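You operate a simulated robot arm through the tools that you are given. There is no shell and no other tool. Be economical: measure what you need, move in short steps, check, and stop when the job is done.

You are at the controls of a simulated two-armed robot. One attempt, no reset.

TASK
Open the top drawer, put the fork from the inside of the top drawer on the top of the tall cupboard, then shut the drawer. Put the yellow block in the white bowl. Take the orange pot and leave it on the white plate. Put the yellow carton on the blue plate. Pull the wide cupboard door open. Do these in any order. Set down upright: orange pot.

Only the result counts: the job must be done as asked and must still hold three seconds after the hand-in. Knocking over, shifting, dropping, spilling or breaking anything else fails it.

THE ROBOT
Two 7-joint arms with two-finger parallel grippers on one trunk, on a base that drives. Base frame: it is fixed to the floor where the robot stands at the start and does not move with it; the origin is under the middle of the robot, x ahead of it, y to its left, z up. Lengths are in cm, angles in degrees, forces in N, time in s.
The left shoulder is at the start at [7, 16.3, 83.5], the right one opposite. With the tool pointing down near the work surface each hand reaches from about 30 to 86 cm from the robot's upright axis, wherever it stands, measured 20 degrees to its own side. Places, roughly: blue plate (20x20x2 cm) [90, 170, 90]; fork (19x3x2 cm) [70, -10, 70]; orange pot [100, 200, 100]; top drawer [70, -20, 80]; top of the tall cupboard [80, -110, 180]; white bowl (15x15x7 cm) [80, 160, 90]; white plate (20x20x2 cm) [70, 180, 90]; wide cupboard door [50, 200, 50]; yellow block (4x4x4 cm) [80, 120, 90]; yellow carton (14x9x3 cm) [90, 130, 90]. Payload 3.43 kg a hand.
The tool frame of a hand sits at the grasp point between the pads (the TCP): z along the fingers, y along the line on which they close. The tips reach 3.4 cm beyond it. The gripper opens to 12.8 cm. The fingers are 2.4 cm wide and 1.2 cm thick; the gripper's body (4.8 by 13 cm) begins 9.6 cm behind the TCP.
Orientation is that of the tool frame in the base frame, as a unit quaternion [x, y, z, w]. With the fingers straight down and closing along the base's y, the tool's x points along the base's -x, its y along +y and its z along -z.

THE INTERFACE
- The arms move only by the tool drive_tool. It takes "left_motion", "right_motion" or both (then of equal length, played together; a hand with none holds still); each is a list of rows, each a list of 7 numbers: the shift along the tool's x, y, z in units of 150 mm (1.0 is 150 mm), then the turn, a rotation vector about the tool's x, y, z in units of 90 degrees (1.0 is 90 degrees), then the closure, from 0 (fully open) to 1 (shut). In form: [[dx, dy, dz, rx, ry, rz, claw], ...]. A call has 1 to 20 rows; each row is the pose to reach, as a shift and turn from the pose commanded when the call began, along the tool's axes at that moment. A call with a number of a shift or a turn outside -1 to 1 is refused whole. A row lasts 0.2 s, in which the tool goes at most 5 cm and 8.6 degrees; a call with a longer step from one row to the next is refused whole, and so is a gripper value outside its range. Where a pose cannot be reached the arm comes as near as it can. A force on the tool above 40 N (or 10 N above the force at the start of the call, whichever is more), or a blocked arm, ends the call early, and 0.2 s more pass. The fingers move at their own pace (about 15.3 cm/s each) and stop on an object; they squeeze with about 28 N. The grip force told is the motor's: it shows also when the fingers shut on nothing. Time passes only in rows, and 0.2 s behind the last, so rows that repeat a pose let the fingers close. The reply holds the time, the measured pose of the TCP, the force on the tool along the base axes, the opening and the grip force, in the units named above and with some noise, with the torque about the TCP (base axes, N m) and any sound that the robot's microphone picked up, and new pictures: "show" is both (left out), scene, wrist or none (wrist: the cameras of the hands that moved).
- Cameras (640 x 400 px; columns grow to the right, rows downward): "scene" is now at [12.5, -3.92, 107.09]; the picture's right is [-0.51, -0.86, 0.00], its down [-0.43, 0.25, -0.87] and it looks along [0.75, -0.44, -0.50] (base axes); focal length 214 px, centre (320, 200). "left" rides on the left gripper at [7.6, 1.1, -16] in its tool frame; the picture's right is [-0.15, 0.99, 0.00], its down [-0.88, -0.13, -0.46] and it looks along [-0.45, -0.07, 0.89] (tool axes); focal length 234 px, centre (320, 200). "right" rides on the right gripper at [7.6, -1.1, -16] in its tool frame; the picture's right is [0.15, 0.99, 0.00], its down [-0.88, 0.13, -0.46] and it looks along [-0.45, 0.07, 0.89] (tool axes); focal length 234 px, centre (320, 200). There is no depth. A picture from a camera that has moved, and an enlarged one, comes with that camera's place and axes in the base frame and with its lens. The place of the scene camera against the robot may be out by one fixed shift of up to 1.2 cm in any direction.
- raise_lower(by): slides the trunk up (or, below 0, down) by that many cm; the arms and the scene camera ride with it, the base frame stays. It gives what a move gives, with no picture.
- roll_base(legs): drives the robot by 1 to 6 legs, each [ahead, left, turn to the left] in cm, cm and degrees, along the robot's own axes; the way and the turn of a leg run together, so that a leg with both is an arc; at most 150 cm and 180 degrees a leg. The arms and the cameras ride along, it lands a little off, and it stops where it bumps. It gives what a move gives, and a new picture of the scene camera.
- head_to(pan, tilt): turns the head with the scene camera to pan (to the left, within 86 degrees either way) and tilt (down, from -29 to 69), counted from straight ahead of the robot. It gives what a move gives, and a new picture of the scene camera.
- zoom(camera, box): a new picture of the part [left, top, right, bottom] of that camera's present view, enlarged. It takes no simulated time.
- close_job(): hands the job in; it is judged then, once.

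Go step by step. Nothing tells you exact positions but the pictures and the camera data: compare them with the known pose of the tool, close in by small moves and look again before you grip or let go. The budget is 175 turns and 260 pictures, counting those below and the enlarged ones. Unless the task says otherwise, let go and move clear before handing in.

The tools are called after ">>>" as a command line: name --argument value ..., lists and objects as JSON in quotes. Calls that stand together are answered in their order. drive_tool: Moves the arms, as the interface text tells. Its arguments: {"type":"object","properties":{"left_motion":{"type":"array"},"right_motion":{"type":"array"},"show":{"type":"string","enum":["both","scene","wrist","none"]}},"required":[]} The other tools are called the same way: raise_lower (by) slides the trunk up or down; roll_base (legs) drives the base; head_to (pan, tilt) turns the head that bears the scene camera; zoom (camera, box) takes an enlarged picture of a part of a camera's view; close_job () hands the job in.

At the start:

```text
time_s: 0.0
left_tool_pos: [60.05, -3.01, 106.41]
left_ee_rot: [0.0, 1.0, -0.001, 0.001]
left_wrist_force: [-0.4, 0.0, -0.6]
left_torque: [0.02, 0.03, 0.0]
left_gripper_width: 12.81
left_grasp_force: 0.1
right_tool_pos: [37.62, -46.8, 99.62]
right_ee_rot: [0.001, 1.0, 0.0, 0.0]
right_wrist_force: [0.1, 0.1, -0.5]
right_torque: [0.01, 0.0, -0.02]
right_gripper_width: 12.81
right_grasp_force: 0.0
trunk travel left (down, up): [-31.5, 62.5]
robot x, y, heading: [-0.18, -0.04, -0.2]
head pan, tilt: [-30.4, 29.7]
```

scene: 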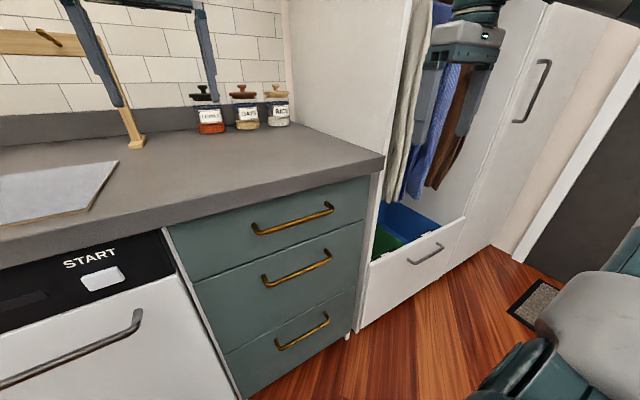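
right: 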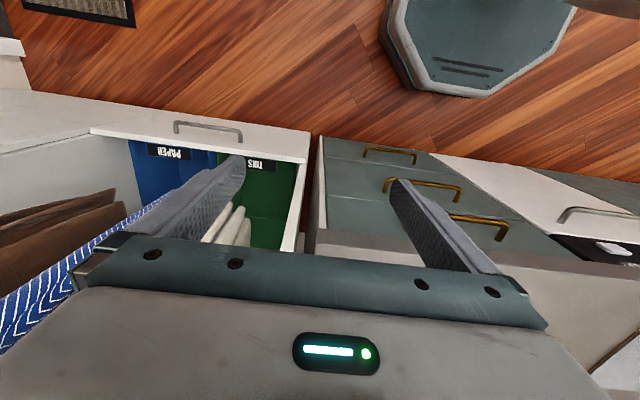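
left: 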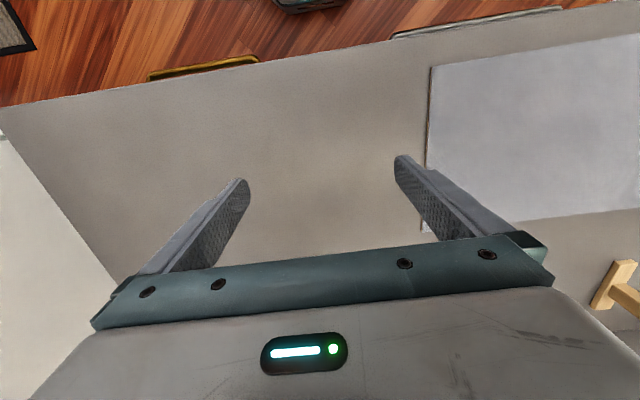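

I see the counter with a three-drawer unit ahead-right and the tall cupboards to the right of it. I'll look around before moving.

>>> head_to --pan -70 --tilt -10

>>> head_to --pan 60 --tilt 20

>>> head_to --pan -15 --tilt 45

```text
time_s: 1.1
left_tool_pos: [60.08, -3.09, 106.49]
left_ee_rot: [0.0, 1.0, 0.0, 0.001]
left_wrist_force: [0.0, -0.4, -0.8]
left_torque: [-0.02, 0.0, -0.01]
left_gripper_width: 12.78
left_grasp_force: 0.1
right_tool_pos: [37.69, -46.87, 99.58]
right_ee_rot: [0.0, 1.0, 0.0, 0.0]
right_wrist_force: [-0.8, 0.4, -0.2]
right_torque: [-0.01, 0.03, 0.03]
right_gripper_width: 12.81
right_grasp_force: 0.1
trunk travel left (down, up): [-31.5, 62.5]
robot x, y, heading: [0.34, -0.17, -0.2]
head pan, tilt: [-70.0, -10.0]
camera scene: at [7.58, -7.26, 113.41], right [-0.94, -0.34, 0.0], down [0.06, -0.16, -0.98], along [0.34, -0.93, 0.17], focal length 214 px, centre (320, 200)
```

scene: 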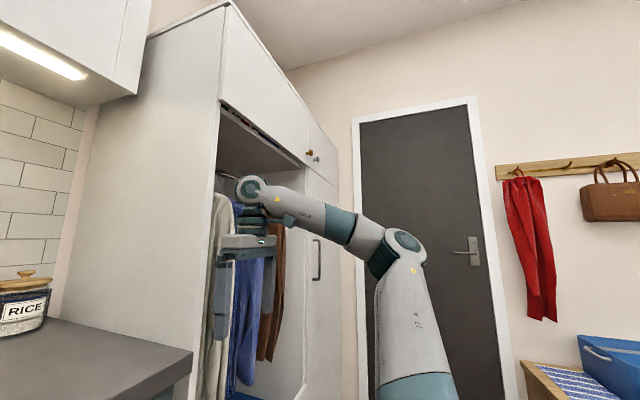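

```text
time_s: 3.2
left_tool_pos: [60.06, -3.03, 106.43]
left_ee_rot: [0.001, 1.0, -0.001, 0.001]
left_wrist_force: [0.5, -0.8, 0.2]
left_torque: [0.01, 0.0, -0.02]
left_gripper_width: 12.8
left_grasp_force: 0.0
right_tool_pos: [37.66, -46.9, 99.58]
right_ee_rot: [-0.001, 1.0, -0.001, 0.0]
right_wrist_force: [0.1, 1.0, -0.4]
right_torque: [0.02, 0.01, -0.03]
right_gripper_width: 12.81
right_grasp_force: 0.0
trunk travel left (down, up): [-31.5, 62.5]
robot x, y, heading: [-0.16, 0.24, 0.1]
head pan, tilt: [60.0, 20.0]
camera scene: at [9.35, 8.73, 108.66], right [0.87, -0.5, 0.0], down [-0.17, -0.3, -0.94], along [0.47, 0.81, -0.34], focal length 214 px, centre (320, 200)
```

scene: 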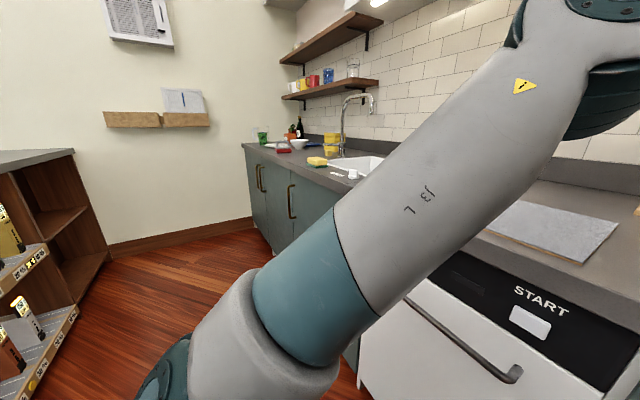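

```text
time_s: 4.6
left_tool_pos: [60.22, -3.14, 106.42]
left_ee_rot: [0.001, 1.0, -0.001, 0.0]
left_wrist_force: [-0.3, 0.1, 0.4]
left_torque: [-0.02, -0.02, 0.0]
left_gripper_width: 12.82
left_grasp_force: 0.0
right_tool_pos: [37.68, -46.79, 99.55]
right_ee_rot: [0.001, 1.0, 0.0, -0.001]
right_wrist_force: [0.6, -0.2, -0.2]
right_torque: [-0.01, 0.03, 0.03]
right_gripper_width: 12.81
right_grasp_force: 0.0
trunk travel left (down, up): [-31.5, 62.5]
robot x, y, heading: [-0.02, 0.06, 0.0]
head pan, tilt: [-15.0, 45.0]
camera scene: at [12.55, -1.43, 104.79], right [-0.26, -0.97, 0.0], down [-0.68, 0.18, -0.71], along [0.68, -0.18, -0.71], focal length 214 px, centre (320, 200)
```

scene: 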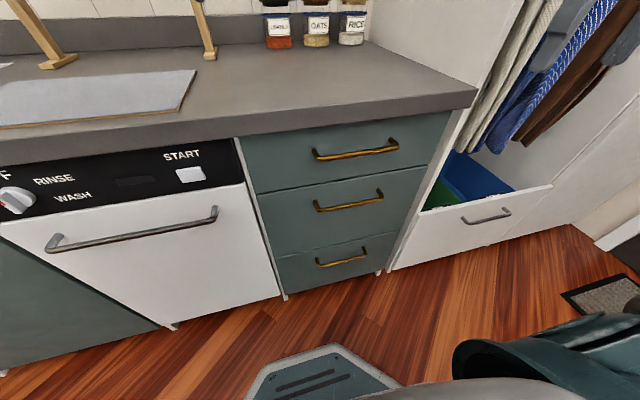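

The counter top is at about z≈89.5 with its front edge at x≈49.5. The top drawer handle is centred near [48, -19, 80.5] and is about 19 cm long. I'll back up to get working room, then turn the right hand horizontal.

>>> roll_base --legs '[[-25, 0, 0]]'

>>> drive_tool --right_motion '[[0, 0, 0, -0.0513, -0.0513, 0.0513, 0], [0, 0, 0, -0.1026, -0.1026, 0.1026, 0], [0, 0, 0, -0.154, -0.154, 0.154, 0], [0, 0, 0, -0.2053, -0.2053, 0.2053, 0], [0, 0, 0, -0.2566, -0.2566, 0.2566, 0], [0, 0, 0, -0.3079, -0.3079, 0.3079, 0], [0, 0, 0, -0.3592, -0.3592, 0.3592, 0], [0, 0, 0, -0.4106, -0.4106, 0.4106, 0], [0, 0, 0, -0.4619, -0.4619, 0.4619, 0], [0, 0, 0, -0.5132, -0.5132, 0.5132, 0], [0, 0, 0, -0.5645, -0.5645, 0.5645, 0], [0, 0, 0, -0.6158, -0.6158, 0.6158, 0], [0, 0, 0, -0.6672, -0.6672, 0.6672, 0], [0, 0, 0, -0.7185, -0.7185, 0.7185, 0], [0, 0, 0, -0.7698, -0.7698, 0.7698, 0], [0, 0, 0, -0.7698, -0.7698, 0.7698, 0]]' --show "both"

```text
time_s: 6.5
left_tool_pos: [35.09, -3.14, 106.38]
left_ee_rot: [0.0, 1.0, -0.001, 0.001]
left_wrist_force: [-0.8, -0.4, -0.4]
left_torque: [0.0, -0.01, 0.0]
left_gripper_width: 12.8
left_grasp_force: 0.0
right_tool_pos: [12.57, -46.87, 99.67]
right_ee_rot: [0.0, 1.0, 0.0, 0.0]
right_wrist_force: [0.6, -0.5, 0.7]
right_torque: [0.02, -0.08, 0.02]
right_gripper_width: 12.78
right_grasp_force: 0.2
trunk travel left (down, up): [-31.5, 62.5]
robot x, y, heading: [-25.1, -0.06, -0.1]
head pan, tilt: [-15.0, 45.0]
camera scene: at [-12.49, -1.44, 104.8], right [-0.26, -0.97, 0.0], down [-0.68, 0.18, -0.71], along [0.68, -0.18, -0.71], focal length 214 px, centre (320, 200)
```

scene: 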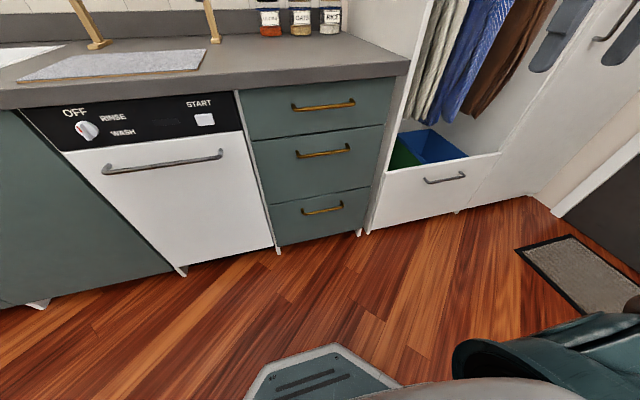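

```text
time_s: 9.9
left_tool_pos: [35.08, -3.07, 106.39]
left_ee_rot: [0.001, 1.0, 0.0, 0.001]
left_wrist_force: [-0.1, -0.9, 0.7]
left_torque: [-0.04, -0.03, 0.0]
left_gripper_width: 12.81
left_grasp_force: 0.0
right_tool_pos: [13.13, -48.65, 100.93]
right_ee_rot: [0.5, 0.5, 0.501, 0.499]
right_wrist_force: [0.7, -0.5, -0.7]
right_torque: [0.02, 0.02, 0.0]
right_gripper_width: 12.79
right_grasp_force: 0.0
right hand out of reach, approached as far as the arm can: row 15, 16
trunk travel left (down, up): [-31.5, 62.5]
robot x, y, heading: [-25.01, 0.25, -0.1]
head pan, tilt: [-15.0, 45.0]
camera scene: at [-12.42, -1.43, 104.79], right [-0.26, -0.97, 0.0], down [-0.68, 0.18, -0.71], along [0.68, -0.18, -0.71], focal length 214 px, centre (320, 200)
camera right: at [-2.75, -40.98, 99.72], right [0.0, 0.14, 0.99], down [-0.46, -0.88, 0.13], along [0.89, -0.45, 0.07], focal length 234 px, centre (320, 200)
```

scene: 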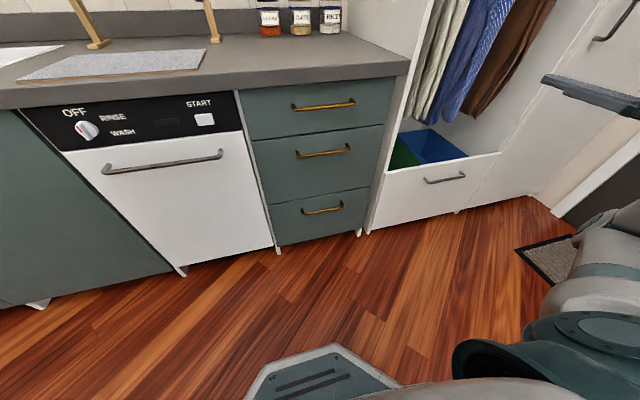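
right: 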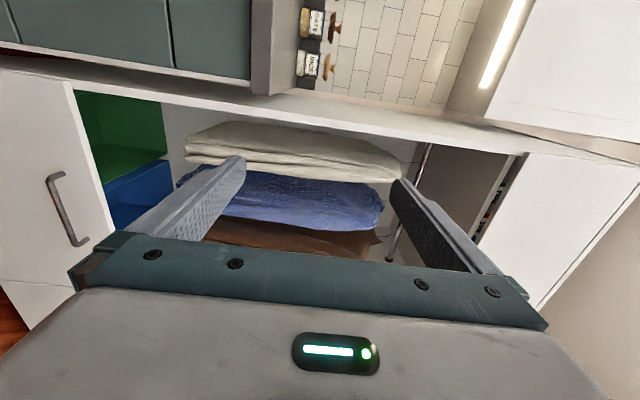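

The right hand is now horizontal, with its fingers closing vertically. I'll bring it toward the handle in two calls.

>>> drive_tool --right_motion '[[0.16, -0.16, 0.0, 0, 0, 0, 0], [0.33, -0.33, 0.05, 0, 0, 0, 0], [0.5, -0.5, 0.1, 0, 0, 0, 0], [0.67, -0.67, 0.2, 0, 0, 0, 0], [0.84, -0.84, 0.3, 0, 0, 0, 0], [1.0, -1.0, 0.4, 0, 0, 0, 0], [1.0, -1.0, 0.4, 0, 0, 0, 0]]' --show "none"

```text
time_s: 11.5
left_tool_pos: [34.97, -3.2, 106.57]
left_ee_rot: [0.001, 1.0, -0.002, 0.002]
left_wrist_force: [-0.8, 0.0, -0.8]
left_torque: [-0.02, 0.03, 0.01]
left_gripper_width: 12.79
left_grasp_force: 0.0
right_tool_pos: [29.36, -43.67, 88.27]
right_ee_rot: [0.499, 0.5, 0.5, 0.5]
right_wrist_force: [0.5, -0.4, 0.0]
right_torque: [0.01, 0.03, 0.0]
right_gripper_width: 12.79
right_grasp_force: 0.0
right hand out of reach, approached as far as the arm can: row 1, 2, 3, 4, 5, 6, 7
trunk travel left (down, up): [-31.5, 62.5]
robot x, y, heading: [-25.02, 0.22, -0.4]
head pan, tilt: [-15.0, 45.0]
```

The pose was too close to the body, so I'll go forward as well as sideways.

>>> drive_tool --right_motion '[[0.16, -0.08, 0.2, 0, 0, 0, 0], [0.33, -0.16, 0.3, 0, 0, 0, 0], [0.5, -0.24, 0.4, 0, 0, 0, 0], [0.67, -0.32, 0.5, 0, 0, 0, 0], [0.84, -0.4, 0.6, 0, 0, 0, 0], [0.84, -0.4, 0.6, 0, 0, 0, 0]]' --show "both"

```text
time_s: 12.9
left_tool_pos: [35.06, -2.94, 106.37]
left_ee_rot: [0.0, 1.0, -0.002, 0.001]
left_wrist_force: [-0.7, 0.2, 0.0]
left_torque: [-0.01, 0.03, -0.01]
left_gripper_width: 12.82
left_grasp_force: 0.1
right_tool_pos: [36.76, -33.63, 83.35]
right_ee_rot: [0.5, 0.5, 0.499, 0.501]
right_wrist_force: [0.0, -0.2, -1.0]
right_torque: [-0.02, -0.02, -0.01]
right_gripper_width: 12.81
right_grasp_force: 0.0
right hand out of reach, approached as far as the arm can: row 5, 6
trunk travel left (down, up): [-31.5, 62.5]
robot x, y, heading: [-25.02, 0.2, -0.3]
head pan, tilt: [-15.0, 45.0]
camera scene: at [-12.38, -1.41, 104.79], right [-0.26, -0.97, 0.0], down [-0.68, 0.18, -0.71], along [0.68, -0.18, -0.71], focal length 214 px, centre (320, 200)
camera right: at [20.88, -25.88, 82.27], right [0.0, 0.15, 0.99], down [-0.46, -0.88, 0.13], along [0.89, -0.45, 0.07], focal length 234 px, centre (320, 200)
```

scene: 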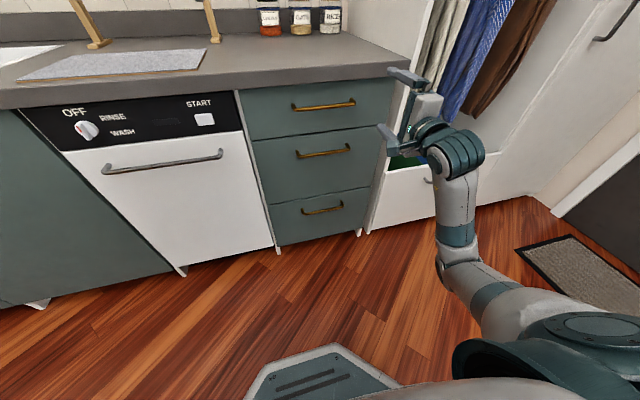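
right: 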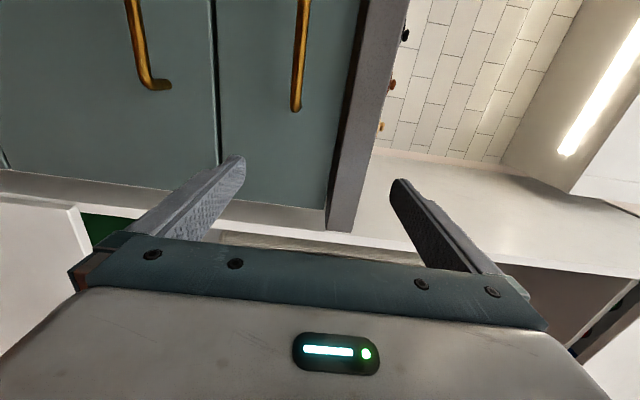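

The handle is at z≈80. The arm is limited going inward, so I'll shift the base left instead.

>>> roll_base --legs '[[0, 14, 0]]'

>>> drive_tool --right_motion '[[0, -0.1, 0, 0, 0, 0, 0], [0, -0.2, 0, 0, 0, 0, 0], [0, -0.2, 0, 0, 0, 0, 0]]' --show "both"

```text
time_s: 14.2
left_tool_pos: [35.1, 10.93, 106.41]
left_ee_rot: [0.001, 1.0, -0.001, 0.001]
left_wrist_force: [-1.0, 0.7, -1.1]
left_torque: [-0.02, -0.01, -0.02]
left_gripper_width: 12.8
left_grasp_force: 0.0
right_tool_pos: [36.75, -19.61, 83.51]
right_ee_rot: [0.501, 0.499, 0.5, 0.5]
right_wrist_force: [-0.2, -0.1, 1.0]
right_torque: [0.0, -0.02, -0.03]
right_gripper_width: 12.8
right_grasp_force: 0.1
trunk travel left (down, up): [-31.5, 62.5]
robot x, y, heading: [-24.51, 13.83, -0.2]
head pan, tilt: [-15.0, 45.0]
camera scene: at [-12.38, 12.59, 104.8], right [-0.26, -0.97, 0.0], down [-0.68, 0.18, -0.71], along [0.68, -0.19, -0.71], focal length 214 px, centre (320, 200)
```

scene: 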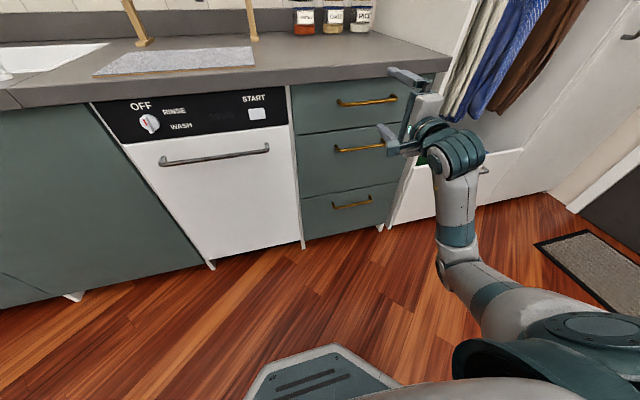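

```text
time_s: 15.0
left_tool_pos: [35.19, 10.77, 106.38]
left_ee_rot: [0.0, 1.0, -0.001, 0.001]
left_wrist_force: [0.0, -0.2, 0.8]
left_torque: [0.03, 0.02, -0.01]
left_gripper_width: 12.8
left_grasp_force: 0.0
right_tool_pos: [36.74, -19.72, 80.59]
right_ee_rot: [0.501, 0.5, 0.499, 0.5]
right_wrist_force: [-0.2, 0.1, 0.4]
right_torque: [-0.04, -0.07, 0.02]
right_gripper_width: 12.8
right_grasp_force: 0.0
trunk travel left (down, up): [-31.5, 62.5]
robot x, y, heading: [-25.3, 13.95, -0.1]
head pan, tilt: [-15.0, 45.0]
camera scene: at [-12.38, 12.5, 104.79], right [-0.26, -0.97, 0.0], down [-0.68, 0.18, -0.71], along [0.68, -0.18, -0.71], focal length 214 px, centre (320, 200)
camera right: at [20.82, -12.01, 79.29], right [0.0, 0.15, 0.99], down [-0.46, -0.88, 0.13], along [0.89, -0.45, 0.07], focal length 234 px, centre (320, 200)
```

scene: 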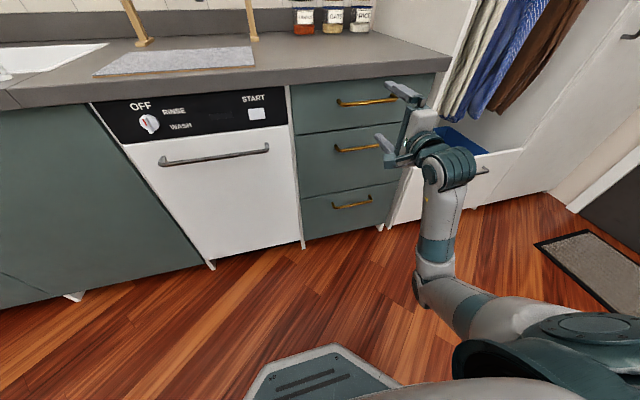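
right: 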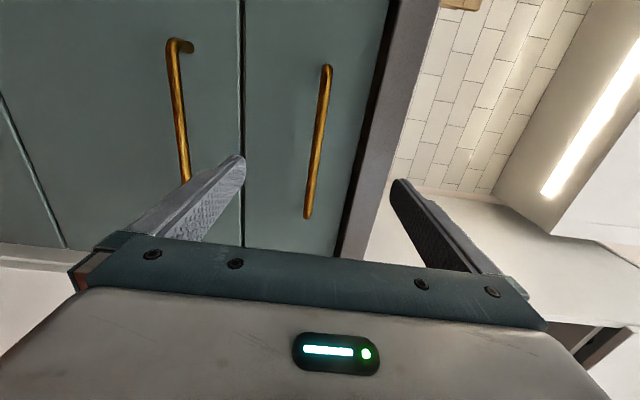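

The handle sits between the fingers. I'll advance about 9.5 cm and lower slightly, then check.

>>> drive_tool --right_motion '[[0.0, -0.04, 0.2, 0, 0, 0, 0], [0.0, -0.04, 0.4, 0, 0, 0, 0], [0.0, -0.04, 0.55, 0, 0, 0, 0], [0.0, -0.04, 0.64, 0, 0, 0, 0], [0.0, -0.04, 0.64, 0, 0, 0, 0]]' --show "both"

```text
time_s: 16.4
left_tool_pos: [35.17, 10.76, 106.35]
left_ee_rot: [0.001, 1.0, -0.001, 0.003]
left_wrist_force: [-0.6, -0.5, -0.3]
left_torque: [0.06, 0.0, -0.07]
left_gripper_width: 12.83
left_grasp_force: 0.1
right_tool_pos: [45.27, -22.16, 78.32]
right_ee_rot: [0.493, 0.502, 0.478, 0.526]
right_wrist_force: [0.4, -0.4, 0.5]
right_torque: [0.01, 0.0, 0.02]
right_gripper_width: 12.8
right_grasp_force: 0.1
right hand out of reach, approached as far as the arm can: row 2, 3, 4, 5
trunk travel left (down, up): [-31.5, 62.5]
robot x, y, heading: [-24.73, 13.93, -0.3]
head pan, tilt: [-15.0, 45.0]
stopped in row 5 (right hand): the arm was blocked; the commanded pose is now the measured one
camera scene: at [-12.38, 12.47, 104.79], right [-0.26, -0.97, 0.0], down [-0.68, 0.18, -0.71], along [0.68, -0.18, -0.71], focal length 214 px, centre (320, 200)
camera right: at [29.74, -13.94, 76.41], right [0.0, 0.2, 0.98], down [-0.49, -0.85, 0.18], along [0.87, -0.48, 0.1], focal length 234 px, centre (320, 200)
```

scene: 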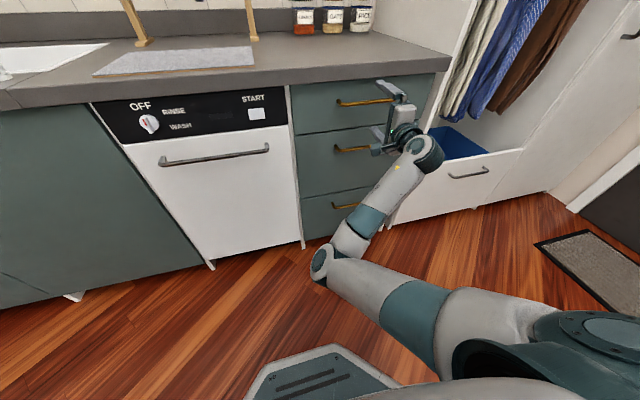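
right: 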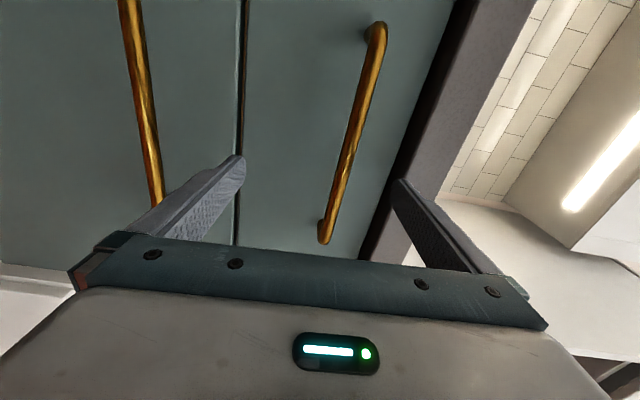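

The arm is at its reach limit and drooping. I'll retract it to a comfortable pose and drive the base forward instead.

>>> drive_tool --right_motion '[[0.05, 0.03, -0.15, 0, 0, 0, 0], [0.1, 0.06, -0.3, 0.003, 0.012, 0.018, 0], [0.18, 0.1, -0.49, 0.006, 0.025, 0.036, 0], [0.18, 0.1, -0.49, 0.006, 0.025, 0.036, 0]]' --show "none"

>>> roll_base --legs '[[5, 0, 0]]'

>>> zoom --camera "right" --box '[0, 0, 640, 400]'

```text
time_s: 17.4
left_tool_pos: [35.12, 10.79, 106.55]
left_ee_rot: [0.001, 1.0, -0.002, 0.0]
left_wrist_force: [-0.6, -0.3, -0.4]
left_torque: [0.0, -0.02, -0.01]
left_gripper_width: 12.79
left_grasp_force: 0.0
right_tool_pos: [37.99, -18.75, 79.31]
right_ee_rot: [0.5, 0.501, 0.501, 0.499]
right_wrist_force: [-0.5, -0.1, 0.0]
right_torque: [0.02, 0.01, 0.05]
right_gripper_width: 12.8
right_grasp_force: 0.0
trunk travel left (down, up): [-31.5, 62.5]
robot x, y, heading: [-24.89, 14.09, 0.2]
head pan, tilt: [-15.0, 45.0]
```

```text
time_s: 18.3
left_tool_pos: [40.29, 10.65, 106.28]
left_ee_rot: [0.0, 1.0, -0.001, 0.0]
left_wrist_force: [0.0, -0.3, -0.5]
left_torque: [0.03, 0.03, 0.02]
left_gripper_width: 12.82
left_grasp_force: 0.1
right_tool_pos: [42.99, -18.89, 79.3]
right_ee_rot: [0.5, 0.501, 0.501, 0.498]
right_wrist_force: [0.4, -0.2, -0.3]
right_torque: [-0.02, -0.02, -0.06]
right_gripper_width: 12.82
right_grasp_force: 0.0
trunk travel left (down, up): [-31.5, 62.5]
robot x, y, heading: [-19.96, 14.0, -0.1]
head pan, tilt: [-15.0, 45.0]
camera scene: at [-7.26, 12.46, 104.77], right [-0.26, -0.97, 0.0], down [-0.68, 0.18, -0.71], along [0.68, -0.18, -0.71], focal length 214 px, centre (320, 200)
```

scene: 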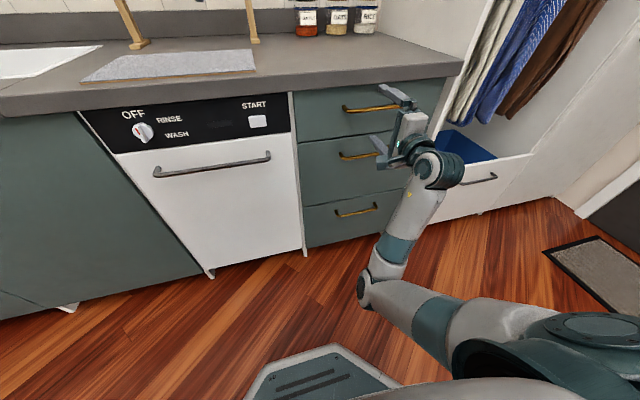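

```text
1.00 times, centred on (320, 200) of right
camera zoom: at [27.18, -11.28, 78.12], right [0.0, 0.14, 0.99], down [-0.45, -0.88, 0.13], along [0.89, -0.45, 0.06], focal length 234 px, centre (320, 200)
```

zoom: 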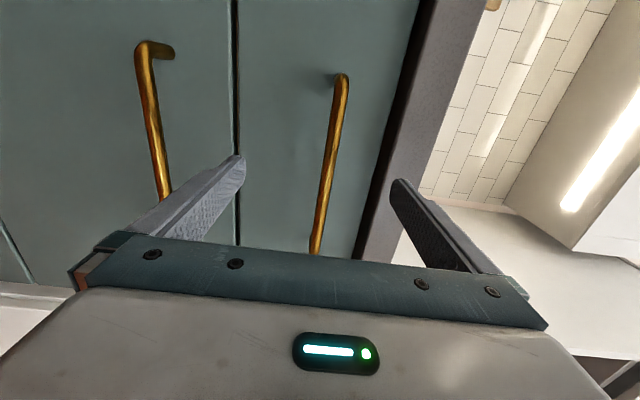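

The handle lies on the tool axis at y -10..-29, z≈79.8. I'll drive forward 4 cm.

>>> roll_base --legs '[[4, 0, 0]]'

>>> zoom --camera "right" --box '[0, 0, 640, 400]'

```text
time_s: 19.3
left_tool_pos: [43.73, 10.9, 106.35]
left_ee_rot: [0.001, 1.0, -0.001, 0.002]
left_wrist_force: [0.3, 1.1, -0.6]
left_torque: [0.01, -0.02, 0.02]
left_gripper_width: 12.78
left_grasp_force: 0.1
right_tool_pos: [46.14, -18.92, 79.8]
right_ee_rot: [0.497, 0.497, 0.504, 0.502]
right_wrist_force: [-0.3, 0.1, -0.3]
right_torque: [0.02, 0.03, 0.03]
right_gripper_width: 12.79
right_grasp_force: 0.0
trunk travel left (down, up): [-31.5, 62.5]
robot x, y, heading: [-16.53, 14.01, -0.3]
head pan, tilt: [-15.0, 45.0]
stopped in leg 1: the force on the tool passed its limit (the readings are from after the stop); the commanded pose is now the measured one
camera scene: at [-3.89, 12.45, 104.8], right [-0.26, -0.96, 0.0], down [-0.68, 0.19, -0.71], along [0.68, -0.19, -0.71], focal length 214 px, centre (320, 200)
```

scene: 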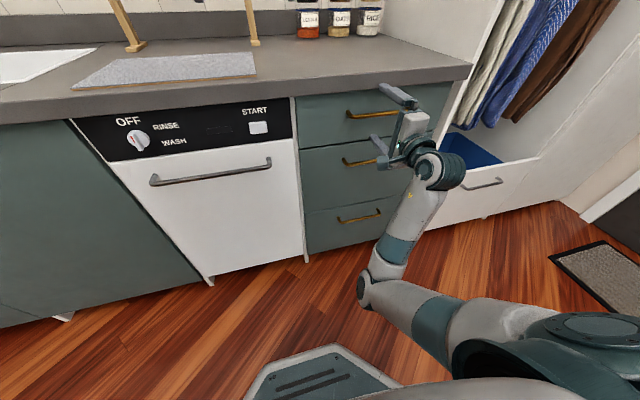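

```text
1.00 times, centred on (320, 200) of right
camera zoom: at [30.22, -11.26, 78.38], right [-0.01, 0.14, 0.99], down [-0.45, -0.88, 0.12], along [0.89, -0.45, 0.08], focal length 234 px, centre (320, 200)
```

zoom: 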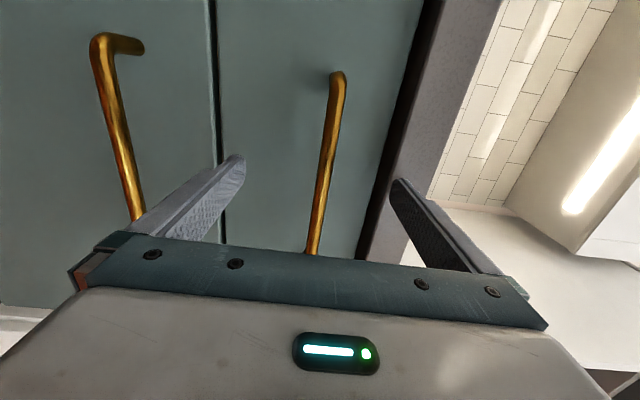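

The upper fingertip touched the counter lip. I'll back off 1 cm, half-close the fingers, then go in.

>>> roll_base --legs '[[-1, 0, 0]]'

>>> drive_tool --right_motion '[[0, 0, 0, 0, 0, 0, 0.55], [0, 0, 0, 0, 0, 0, 0.55], [0, 0, 0.06, 0, 0, 0, 0.55], [0, 0, 0.13, 0, 0, 0, 0.55], [0, 0, 0.13, 0, 0, 0, 0.55]]' --show "both"

```text
time_s: 20.0
left_tool_pos: [42.69, 10.74, 106.35]
left_ee_rot: [0.0, 1.0, -0.001, 0.0]
left_wrist_force: [0.4, 0.5, 0.1]
left_torque: [0.01, -0.01, 0.02]
left_gripper_width: 12.77
left_grasp_force: 0.1
right_tool_pos: [45.14, -18.86, 79.75]
right_ee_rot: [0.497, 0.497, 0.504, 0.502]
right_wrist_force: [0.4, -0.5, -0.6]
right_torque: [-0.01, 0.03, 0.01]
right_gripper_width: 12.76
right_grasp_force: 0.0
trunk travel left (down, up): [-31.5, 62.5]
robot x, y, heading: [-16.91, 13.86, -0.1]
head pan, tilt: [-15.0, 45.0]
camera scene: at [-4.92, 12.45, 104.8], right [-0.26, -0.96, 0.0], down [-0.68, 0.19, -0.71], along [0.68, -0.19, -0.71], focal length 214 px, centre (320, 200)
```

scene: 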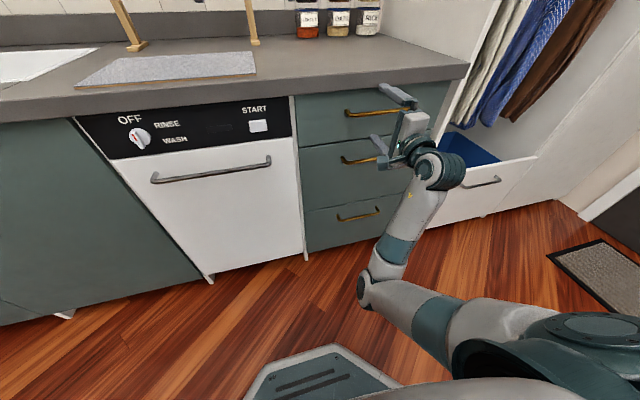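

```text
time_s: 21.2
left_tool_pos: [42.83, 10.69, 106.35]
left_ee_rot: [0.001, 1.0, -0.001, 0.001]
left_wrist_force: [0.3, -0.8, 0.3]
left_torque: [0.02, -0.04, -0.01]
left_gripper_width: 12.79
left_grasp_force: 0.2
right_tool_pos: [47.07, -18.85, 79.77]
right_ee_rot: [0.497, 0.497, 0.504, 0.502]
right_wrist_force: [-0.3, 1.0, -0.2]
right_torque: [-0.04, 0.02, 0.0]
right_gripper_width: 5.76
right_grasp_force: 0.0
trunk travel left (down, up): [-31.5, 62.5]
robot x, y, heading: [-17.45, 13.74, -0.4]
head pan, tilt: [-15.0, 45.0]
camera scene: at [-4.86, 12.46, 104.79], right [-0.26, -0.96, 0.0], down [-0.68, 0.19, -0.71], along [0.68, -0.19, -0.71], focal length 214 px, centre (320, 200)
camera right: at [31.23, -11.26, 78.33], right [-0.01, 0.14, 0.99], down [-0.46, -0.88, 0.12], along [0.89, -0.45, 0.08], focal length 234 px, centre (320, 200)
```

scene: 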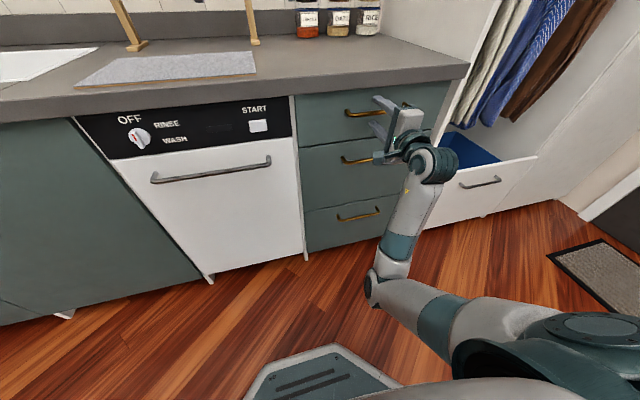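
right: 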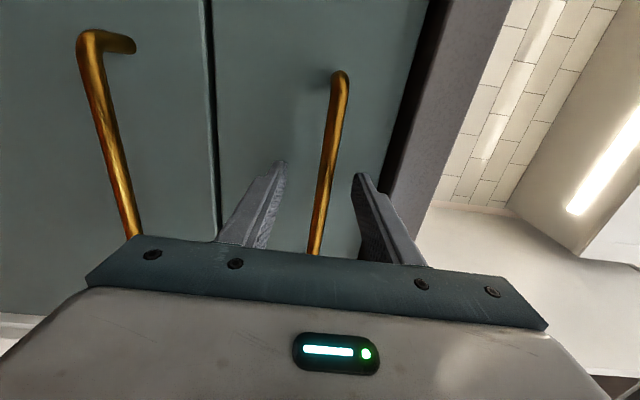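

The handle is between the half-closed fingers. I'll close now.

>>> drive_tool --right_motion '[[0, 0, 0, 0, 0, 0, 0.8], [0, 0, 0, 0, 0, 0, 1], [0, 0, 0, 0, 0, 0, 1], [0, 0, 0, 0, 0, 0, 1]]' --show "wrist"

```text
time_s: 22.2
left_tool_pos: [42.7, 10.83, 106.3]
left_ee_rot: [0.001, 1.0, -0.001, 0.001]
left_wrist_force: [0.0, 0.2, 0.5]
left_torque: [0.01, 0.03, -0.02]
left_gripper_width: 12.81
left_grasp_force: 0.1
right_tool_pos: [46.97, -18.99, 80.04]
right_ee_rot: [0.496, 0.495, 0.505, 0.504]
right_wrist_force: [4.4, -4.7, 18.6]
right_torque: [-0.05, -0.21, 0.28]
right_gripper_width: 1.18
right_grasp_force: 45.1
trunk travel left (down, up): [-31.5, 62.5]
robot x, y, heading: [-17.19, 14.01, -0.4]
head pan, tilt: [-15.0, 45.0]
camera right: at [31.11, -11.25, 78.51], right [-0.02, 0.15, 0.99], down [-0.46, -0.88, 0.12], along [0.89, -0.45, 0.08], focal length 234 px, centre (320, 200)
```

right: 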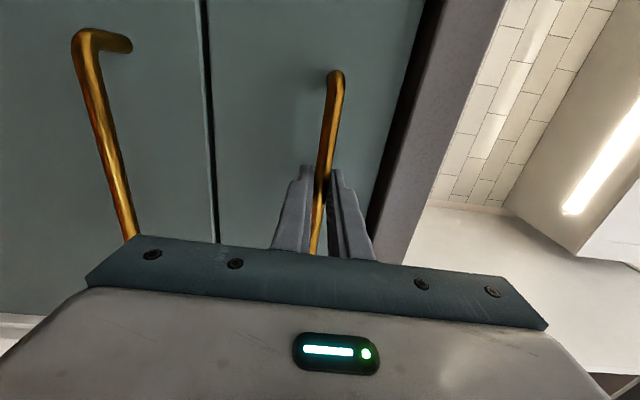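

Gripped, with an opening of 1.18 cm. I'll relieve the vertical force a little, then pull with the base.

>>> drive_tool --right_motion '[[0, 0.02, 0, 0, 0, 0, 1], [0, 0.02, 0, 0, 0, 0, 1]]' --show "none"

>>> roll_base --legs '[[-15, 0, 0]]'

```text
time_s: 22.8
left_tool_pos: [42.67, 10.66, 106.31]
left_ee_rot: [0.001, 1.0, 0.0, 0.001]
left_wrist_force: [-0.1, -0.1, -0.4]
left_torque: [-0.02, 0.02, 0.02]
left_gripper_width: 12.81
left_grasp_force: 0.0
right_tool_pos: [47.09, -19.03, 80.01]
right_ee_rot: [0.497, 0.498, 0.503, 0.502]
right_wrist_force: [1.1, -1.2, 6.7]
right_torque: [-0.14, -0.08, -1.29]
right_gripper_width: 1.17
right_grasp_force: 45.1
trunk travel left (down, up): [-31.5, 62.5]
robot x, y, heading: [-17.33, 13.69, -0.4]
head pan, tilt: [-15.0, 45.0]
```

```text
time_s: 24.2
left_tool_pos: [27.45, 10.73, 106.41]
left_ee_rot: [0.0, 1.0, 0.0, 0.002]
left_wrist_force: [0.4, 0.3, -0.7]
left_torque: [0.01, 0.0, -0.01]
left_gripper_width: 12.81
left_grasp_force: 0.2
right_tool_pos: [31.83, -18.9, 79.92]
right_ee_rot: [0.496, 0.498, 0.504, 0.502]
right_wrist_force: [1.2, -7.7, 1.5]
right_torque: [-0.19, 0.08, -0.36]
right_gripper_width: 1.18
right_grasp_force: 45.2
trunk travel left (down, up): [-31.5, 62.5]
robot x, y, heading: [-32.85, 13.99, -0.1]
head pan, tilt: [-15.0, 45.0]
camera scene: at [-20.15, 12.42, 104.8], right [-0.26, -0.97, 0.0], down [-0.68, 0.19, -0.71], along [0.68, -0.18, -0.71], focal length 214 px, centre (320, 200)
```

scene: 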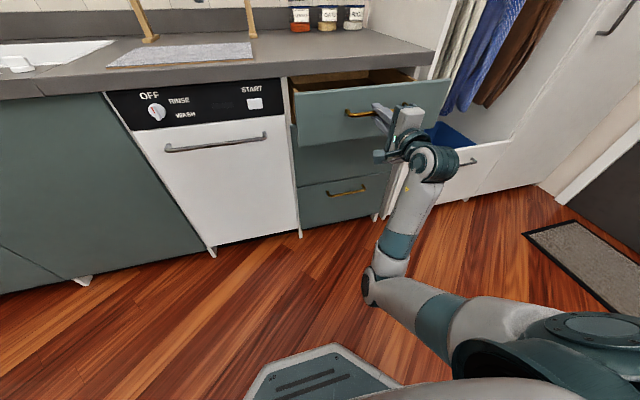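

The drawer is opening and the grip holds. I'll pull another 14 cm.

>>> roll_base --legs '[[-14, 0, 0]]'

>>> head_to --pan -28 --tilt 28

```text
time_s: 25.4
left_tool_pos: [16.56, 10.73, 106.42]
left_ee_rot: [-0.007, 1.0, -0.002, 0.002]
left_wrist_force: [0.2, 0.1, -0.2]
left_torque: [0.03, 0.0, -0.01]
left_gripper_width: 12.79
left_grasp_force: 0.0
right_tool_pos: [21.4, -19.04, 79.99]
right_ee_rot: [0.493, 0.501, 0.506, 0.499]
right_wrist_force: [-1.2, 0.9, 8.5]
right_torque: [-0.06, -0.07, 1.39]
right_gripper_width: 1.18
right_grasp_force: 44.5
trunk travel left (down, up): [-31.5, 62.5]
robot x, y, heading: [-43.86, 13.37, 0.6]
head pan, tilt: [-15.0, 45.0]
stopped in leg 1: the robot was blocked; the commanded pose is now the measured one
camera scene: at [-30.99, 11.67, 104.79], right [-0.25, -0.97, 0.0], down [-0.69, 0.18, -0.71], along [0.68, -0.18, -0.71], focal length 214 px, centre (320, 200)
```

scene: 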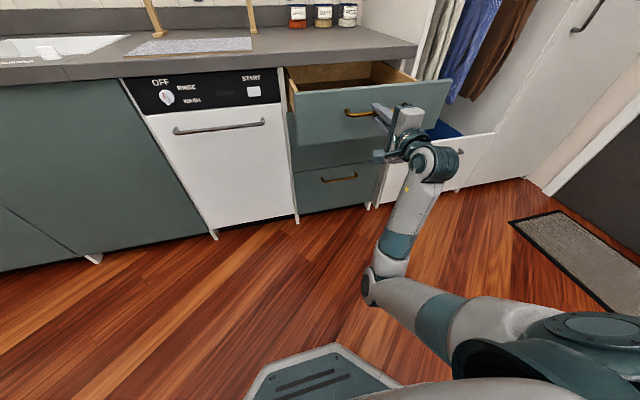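

```text
time_s: 26.2
left_tool_pos: [16.57, 10.73, 106.54]
left_ee_rot: [-0.007, 1.0, -0.002, 0.002]
left_wrist_force: [0.7, 0.5, -1.0]
left_torque: [0.05, -0.03, -0.01]
left_gripper_width: 12.78
left_grasp_force: 0.1
right_tool_pos: [21.27, -19.01, 79.93]
right_ee_rot: [0.495, 0.501, 0.505, 0.499]
right_wrist_force: [1.4, 3.4, 14.2]
right_torque: [-0.03, -0.12, 0.97]
right_gripper_width: 1.16
right_grasp_force: 45.4
trunk travel left (down, up): [-31.5, 62.5]
robot x, y, heading: [-43.68, 12.57, 0.2]
head pan, tilt: [-28.0, 28.0]
camera scene: at [-30.88, 9.56, 107.39], right [-0.46, -0.89, 0.0], down [-0.42, 0.22, -0.88], along [0.78, -0.41, -0.47], focal length 214 px, centre (320, 200)
```

scene: 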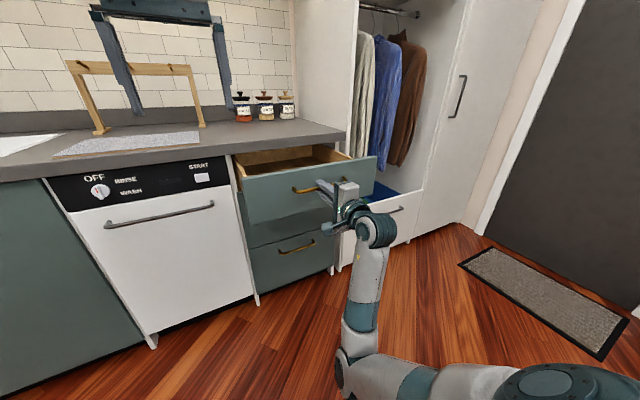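

The drawer is open about 26 cm. I'll release the handle and retract the right hand.

>>> drive_tool --right_motion '[[0, 0, 0, 0, 0, 0, 0.6], [0, 0, 0, 0, 0, 0, 0.5], [0, 0, -0.1, 0, 0, 0, 0.5], [0, 0, -0.25, 0, 0, 0, 0.5], [0, 0, -0.4, 0, 0, 0, 0.5], [0, 0, -0.4, 0, 0, 0, 0.5]]' --show "scene"

```text
time_s: 27.6
left_tool_pos: [16.73, 10.75, 106.59]
left_ee_rot: [-0.007, 1.0, -0.001, 0.001]
left_wrist_force: [-0.9, -0.3, 0.2]
left_torque: [0.02, 0.0, -0.01]
left_gripper_width: 12.8
left_grasp_force: 0.0
right_tool_pos: [17.04, -19.25, 79.64]
right_ee_rot: [0.496, 0.502, 0.505, 0.497]
right_wrist_force: [0.1, 0.4, 0.9]
right_torque: [0.0, -0.02, 0.01]
right_gripper_width: 6.4
right_grasp_force: 0.1
right hand out of reach, approached as far as the arm can: row 5, 6
trunk travel left (down, up): [-31.5, 62.5]
robot x, y, heading: [-43.75, 12.79, 0.6]
head pan, tilt: [-28.0, 28.0]
camera scene: at [-30.77, 9.45, 107.37], right [-0.46, -0.89, 0.0], down [-0.42, 0.22, -0.88], along [0.78, -0.41, -0.47], focal length 214 px, centre (320, 200)
```

scene: 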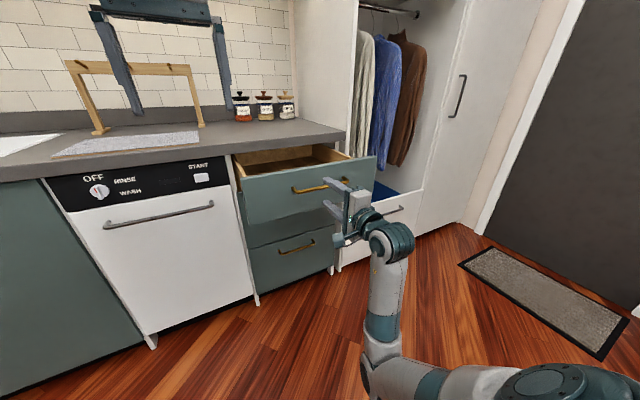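

The hand is clear by only a few mm. I'll back up a bit for safety, then raise the trunk and look into the drawer.

>>> roll_base --legs '[[-4, 0, 0]]'

>>> raise_lower --by 28

>>> head_to --pan -20 --tilt 40

```text
time_s: 28.7
left_tool_pos: [15.2, 6.75, 106.41]
left_ee_rot: [0.016, 1.0, -0.001, 0.002]
left_wrist_force: [0.3, -0.7, 0.3]
left_torque: [0.0, -0.01, -0.02]
left_gripper_width: 12.79
left_grasp_force: 0.0
right_tool_pos: [14.34, -23.18, 79.75]
right_ee_rot: [0.507, 0.491, 0.493, 0.509]
right_wrist_force: [-1.2, 0.3, 0.3]
right_torque: [0.0, 0.02, -0.01]
right_gripper_width: 6.38
right_grasp_force: 0.2
trunk travel left (down, up): [-31.5, 62.5]
robot x, y, heading: [-44.79, 11.42, -1.9]
head pan, tilt: [-28.0, 28.0]
stopped in leg 1: the robot was blocked; the commanded pose is now the measured one
camera scene: at [-32.14, 7.79, 107.37], right [-0.5, -0.87, 0.0], down [-0.41, 0.23, -0.88], along [0.76, -0.44, -0.47], focal length 214 px, centre (320, 200)
```

scene: 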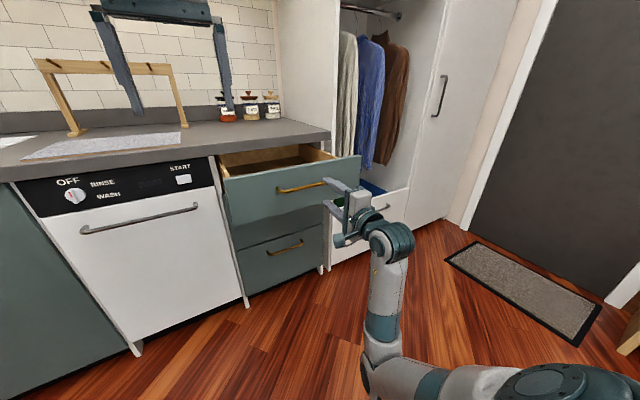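

```text
time_s: 31.5
left_tool_pos: [15.33, 6.71, 134.37]
left_ee_rot: [0.016, 1.0, -0.001, 0.002]
left_wrist_force: [0.6, 0.2, -1.2]
left_torque: [-0.01, -0.01, -0.01]
left_gripper_width: 12.83
left_grasp_force: 0.1
right_tool_pos: [14.39, -23.24, 107.65]
right_ee_rot: [0.507, 0.49, 0.494, 0.509]
right_wrist_force: [0.2, -0.2, 0.7]
right_torque: [-0.01, -0.02, 0.0]
right_gripper_width: 6.38
right_grasp_force: 0.1
trunk travel left (down, up): [-59.5, 34.5]
robot x, y, heading: [-44.66, 11.81, -2.1]
head pan, tilt: [-28.0, 28.0]
```

```text
time_s: 32.3
left_tool_pos: [15.26, 6.64, 134.44]
left_ee_rot: [0.016, 1.0, -0.001, 0.002]
left_wrist_force: [-0.9, -0.3, -0.6]
left_torque: [-0.02, 0.04, -0.03]
left_gripper_width: 12.78
left_grasp_force: 0.0
right_tool_pos: [14.33, -23.12, 107.77]
right_ee_rot: [0.508, 0.49, 0.494, 0.508]
right_wrist_force: [-0.5, 0.2, -0.4]
right_torque: [-0.02, 0.0, -0.03]
right_gripper_width: 6.39
right_grasp_force: 0.1
trunk travel left (down, up): [-59.5, 34.5]
robot x, y, heading: [-44.57, 11.76, -2.3]
head pan, tilt: [-20.0, 40.0]
camera scene: at [-32.18, 9.14, 133.52], right [-0.37, -0.93, 0.0], down [-0.6, 0.24, -0.77], along [0.71, -0.29, -0.64], focal length 214 px, centre (320, 200)
```

scene: 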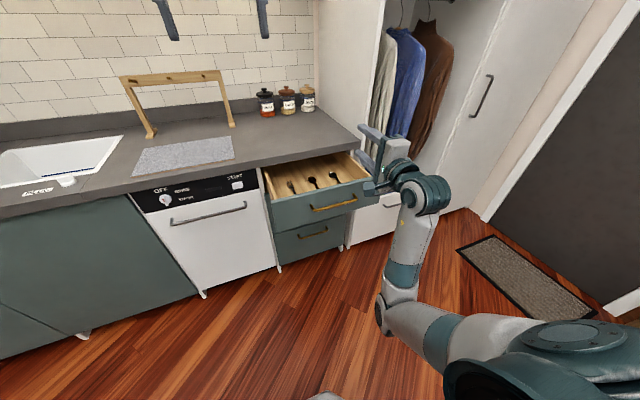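

>>> zoom --camera "scene" --box '[250, 130, 410, 230]'

```text
4.00 times, centred on (330, 180) of scene
camera zoom: at [-32.18, 9.14, 133.52], right [-0.37, -0.93, 0.0], down [-0.6, 0.24, -0.77], along [0.71, -0.29, -0.64], focal length 858 px, centre (280, 280)
```

zoom: 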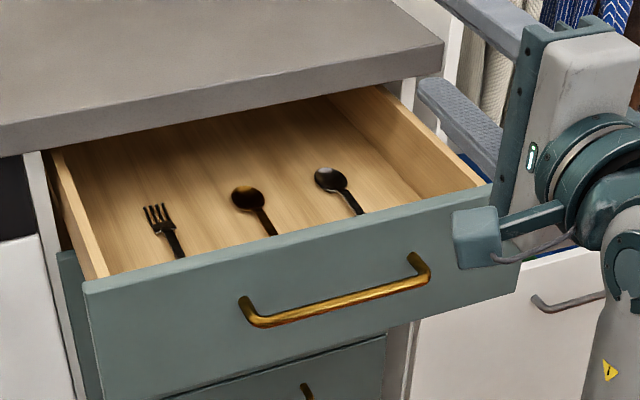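

The fork is the leftmost utensil, lying along x at y≈-9.3 with its handle toward me around x≈36–47. I'll turn the right hand back to pointing down.

>>> drive_tool --right_motion '[[0, 0, 0, 0.0513, 0.0513, -0.0513, 0.3], [0, 0, 0, 0.1026, 0.1026, -0.1026, 0.3], [0, 0, 0, 0.154, 0.154, -0.154, 0.3], [0, 0, 0, 0.2053, 0.2053, -0.2053, 0.3], [0, 0, 0, 0.2566, 0.2566, -0.2566, 0.3], [0, 0, 0, 0.3079, 0.3079, -0.3079, 0.3], [0, 0, 0, 0.3592, 0.3592, -0.3592, 0.3], [0, 0, 0, 0.4106, 0.4106, -0.4106, 0.3], [0, 0, 0, 0.4619, 0.4619, -0.4619, 0.3], [0, 0, 0, 0.5132, 0.5132, -0.5132, 0.3], [0, 0, 0, 0.5645, 0.5645, -0.5645, 0.3], [0, 0, 0, 0.6158, 0.6158, -0.6158, 0.3], [0, 0, 0, 0.6672, 0.6672, -0.6672, 0.3], [0, 0, 0, 0.7185, 0.7185, -0.7185, 0.3], [0, 0, 0, 0.7698, 0.7698, -0.7698, 0.3], [0, 0, 0, 0.7698, 0.7698, -0.7698, 0.3]]' --show "none"

>>> roll_base --legs '[[24, 0, 2.2]]'

>>> zoom --camera "right" --box '[0, 0, 640, 400]'

```text
time_s: 35.7
left_tool_pos: [15.24, 6.68, 134.43]
left_ee_rot: [0.015, 1.0, -0.001, 0.002]
left_wrist_force: [0.2, 0.8, 0.3]
left_torque: [0.04, 0.03, -0.01]
left_gripper_width: 12.79
left_grasp_force: 0.1
right_tool_pos: [14.32, -23.29, 107.75]
right_ee_rot: [0.015, 1.0, 0.001, 0.002]
right_wrist_force: [0.6, 0.0, 0.3]
right_torque: [0.03, -0.04, -0.02]
right_gripper_width: 8.92
right_grasp_force: 0.1
trunk travel left (down, up): [-59.5, 34.5]
robot x, y, heading: [-44.69, 12.07, -1.9]
head pan, tilt: [-20.0, 40.0]
```

```text
time_s: 37.5
left_tool_pos: [39.34, 8.58, 134.37]
left_ee_rot: [-0.001, 1.0, -0.001, 0.002]
left_wrist_force: [0.4, -0.1, 0.1]
left_torque: [0.06, 0.02, -0.02]
left_gripper_width: 12.82
left_grasp_force: 0.1
right_tool_pos: [39.48, -21.46, 107.85]
right_ee_rot: [-0.002, 1.0, 0.001, 0.002]
right_wrist_force: [-0.1, 0.0, -0.5]
right_torque: [0.03, 0.01, 0.0]
right_gripper_width: 8.94
right_grasp_force: 0.0
trunk travel left (down, up): [-59.5, 34.5]
robot x, y, heading: [-20.41, 11.01, 0.0]
head pan, tilt: [-20.0, 40.0]
camera scene: at [-8.11, 9.21, 133.52], right [-0.34, -0.94, 0.0], down [-0.6, 0.22, -0.77], along [0.72, -0.26, -0.64], focal length 214 px, centre (320, 200)
```

scene: 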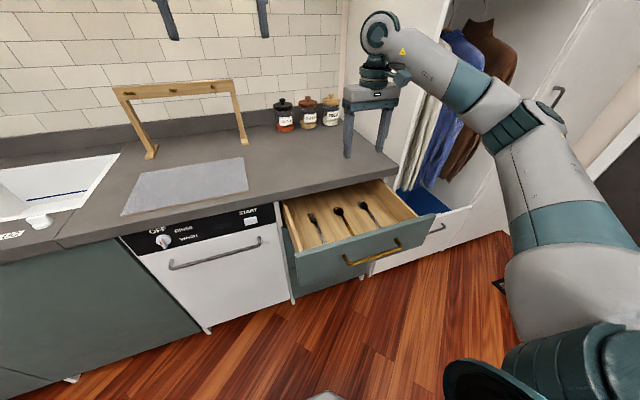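

```text
1.00 times, centred on (320, 200) of right
camera zoom: at [31.89, -22.52, 123.57], right [-0.15, 0.99, 0.0], down [0.88, 0.13, 0.46], along [0.46, 0.07, -0.89], focal length 234 px, centre (320, 200)
```

zoom: 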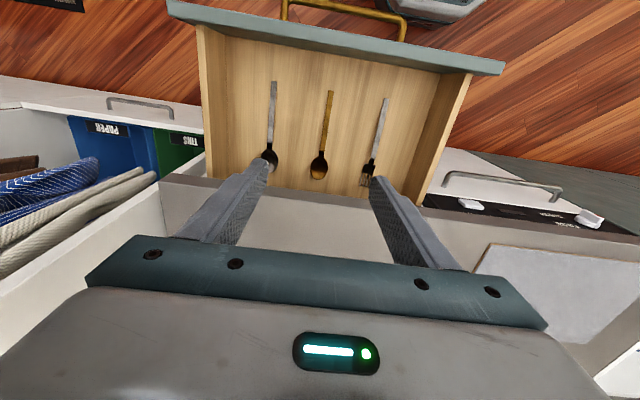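

The fork spans x 33.5–52.8 at y≈-8.4, z≈72. I'll move the right hand above its middle.

>>> drive_tool --right_motion '[[-0.04, 0.25, 0, 0, 0, 0, 0.3], [-0.08, 0.5, 0, 0, 0, 0, 0.3], [-0.133, 0.75, 0, 0, 0, 0, 0.3], [-0.133, 0.87, 0.2, 0, 0, 0, 0.3], [-0.133, 0.87, 0.5, 0, 0, 0, 0.3], [-0.133, 0.87, 0.8, 0, 0, 0, 0.4], [-0.133, 0.87, 0.8, 0, 0, 0, 0.4]]' --show "wrist"

```text
time_s: 39.1
left_tool_pos: [39.32, 8.59, 134.38]
left_ee_rot: [-0.001, 1.0, 0.0, 0.002]
left_wrist_force: [-0.6, 0.7, -0.2]
left_torque: [-0.03, 0.0, 0.01]
left_gripper_width: 12.81
left_grasp_force: 0.1
right_tool_pos: [41.57, -8.26, 95.68]
right_ee_rot: [-0.002, 1.0, 0.002, 0.003]
right_wrist_force: [0.2, -0.2, 0.3]
right_torque: [0.0, 0.01, 0.01]
right_gripper_width: 7.66
right_grasp_force: 0.1
trunk travel left (down, up): [-59.5, 34.5]
robot x, y, heading: [-21.02, 11.58, 0.0]
head pan, tilt: [-20.0, 40.0]
camera right: at [33.9, -9.36, 111.53], right [-0.15, 0.99, 0.0], down [0.88, 0.13, 0.46], along [0.46, 0.07, -0.89], focal length 234 px, centre (320, 200)
```

right: 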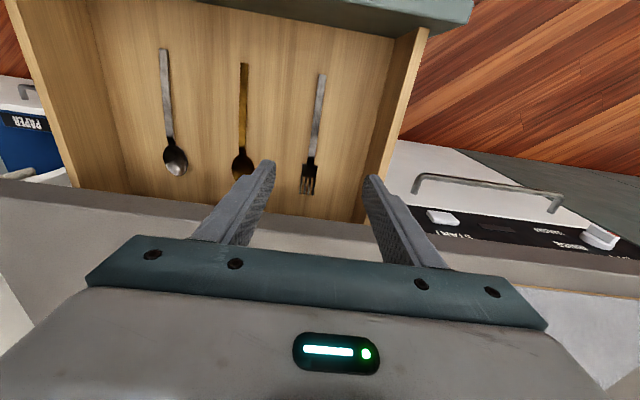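

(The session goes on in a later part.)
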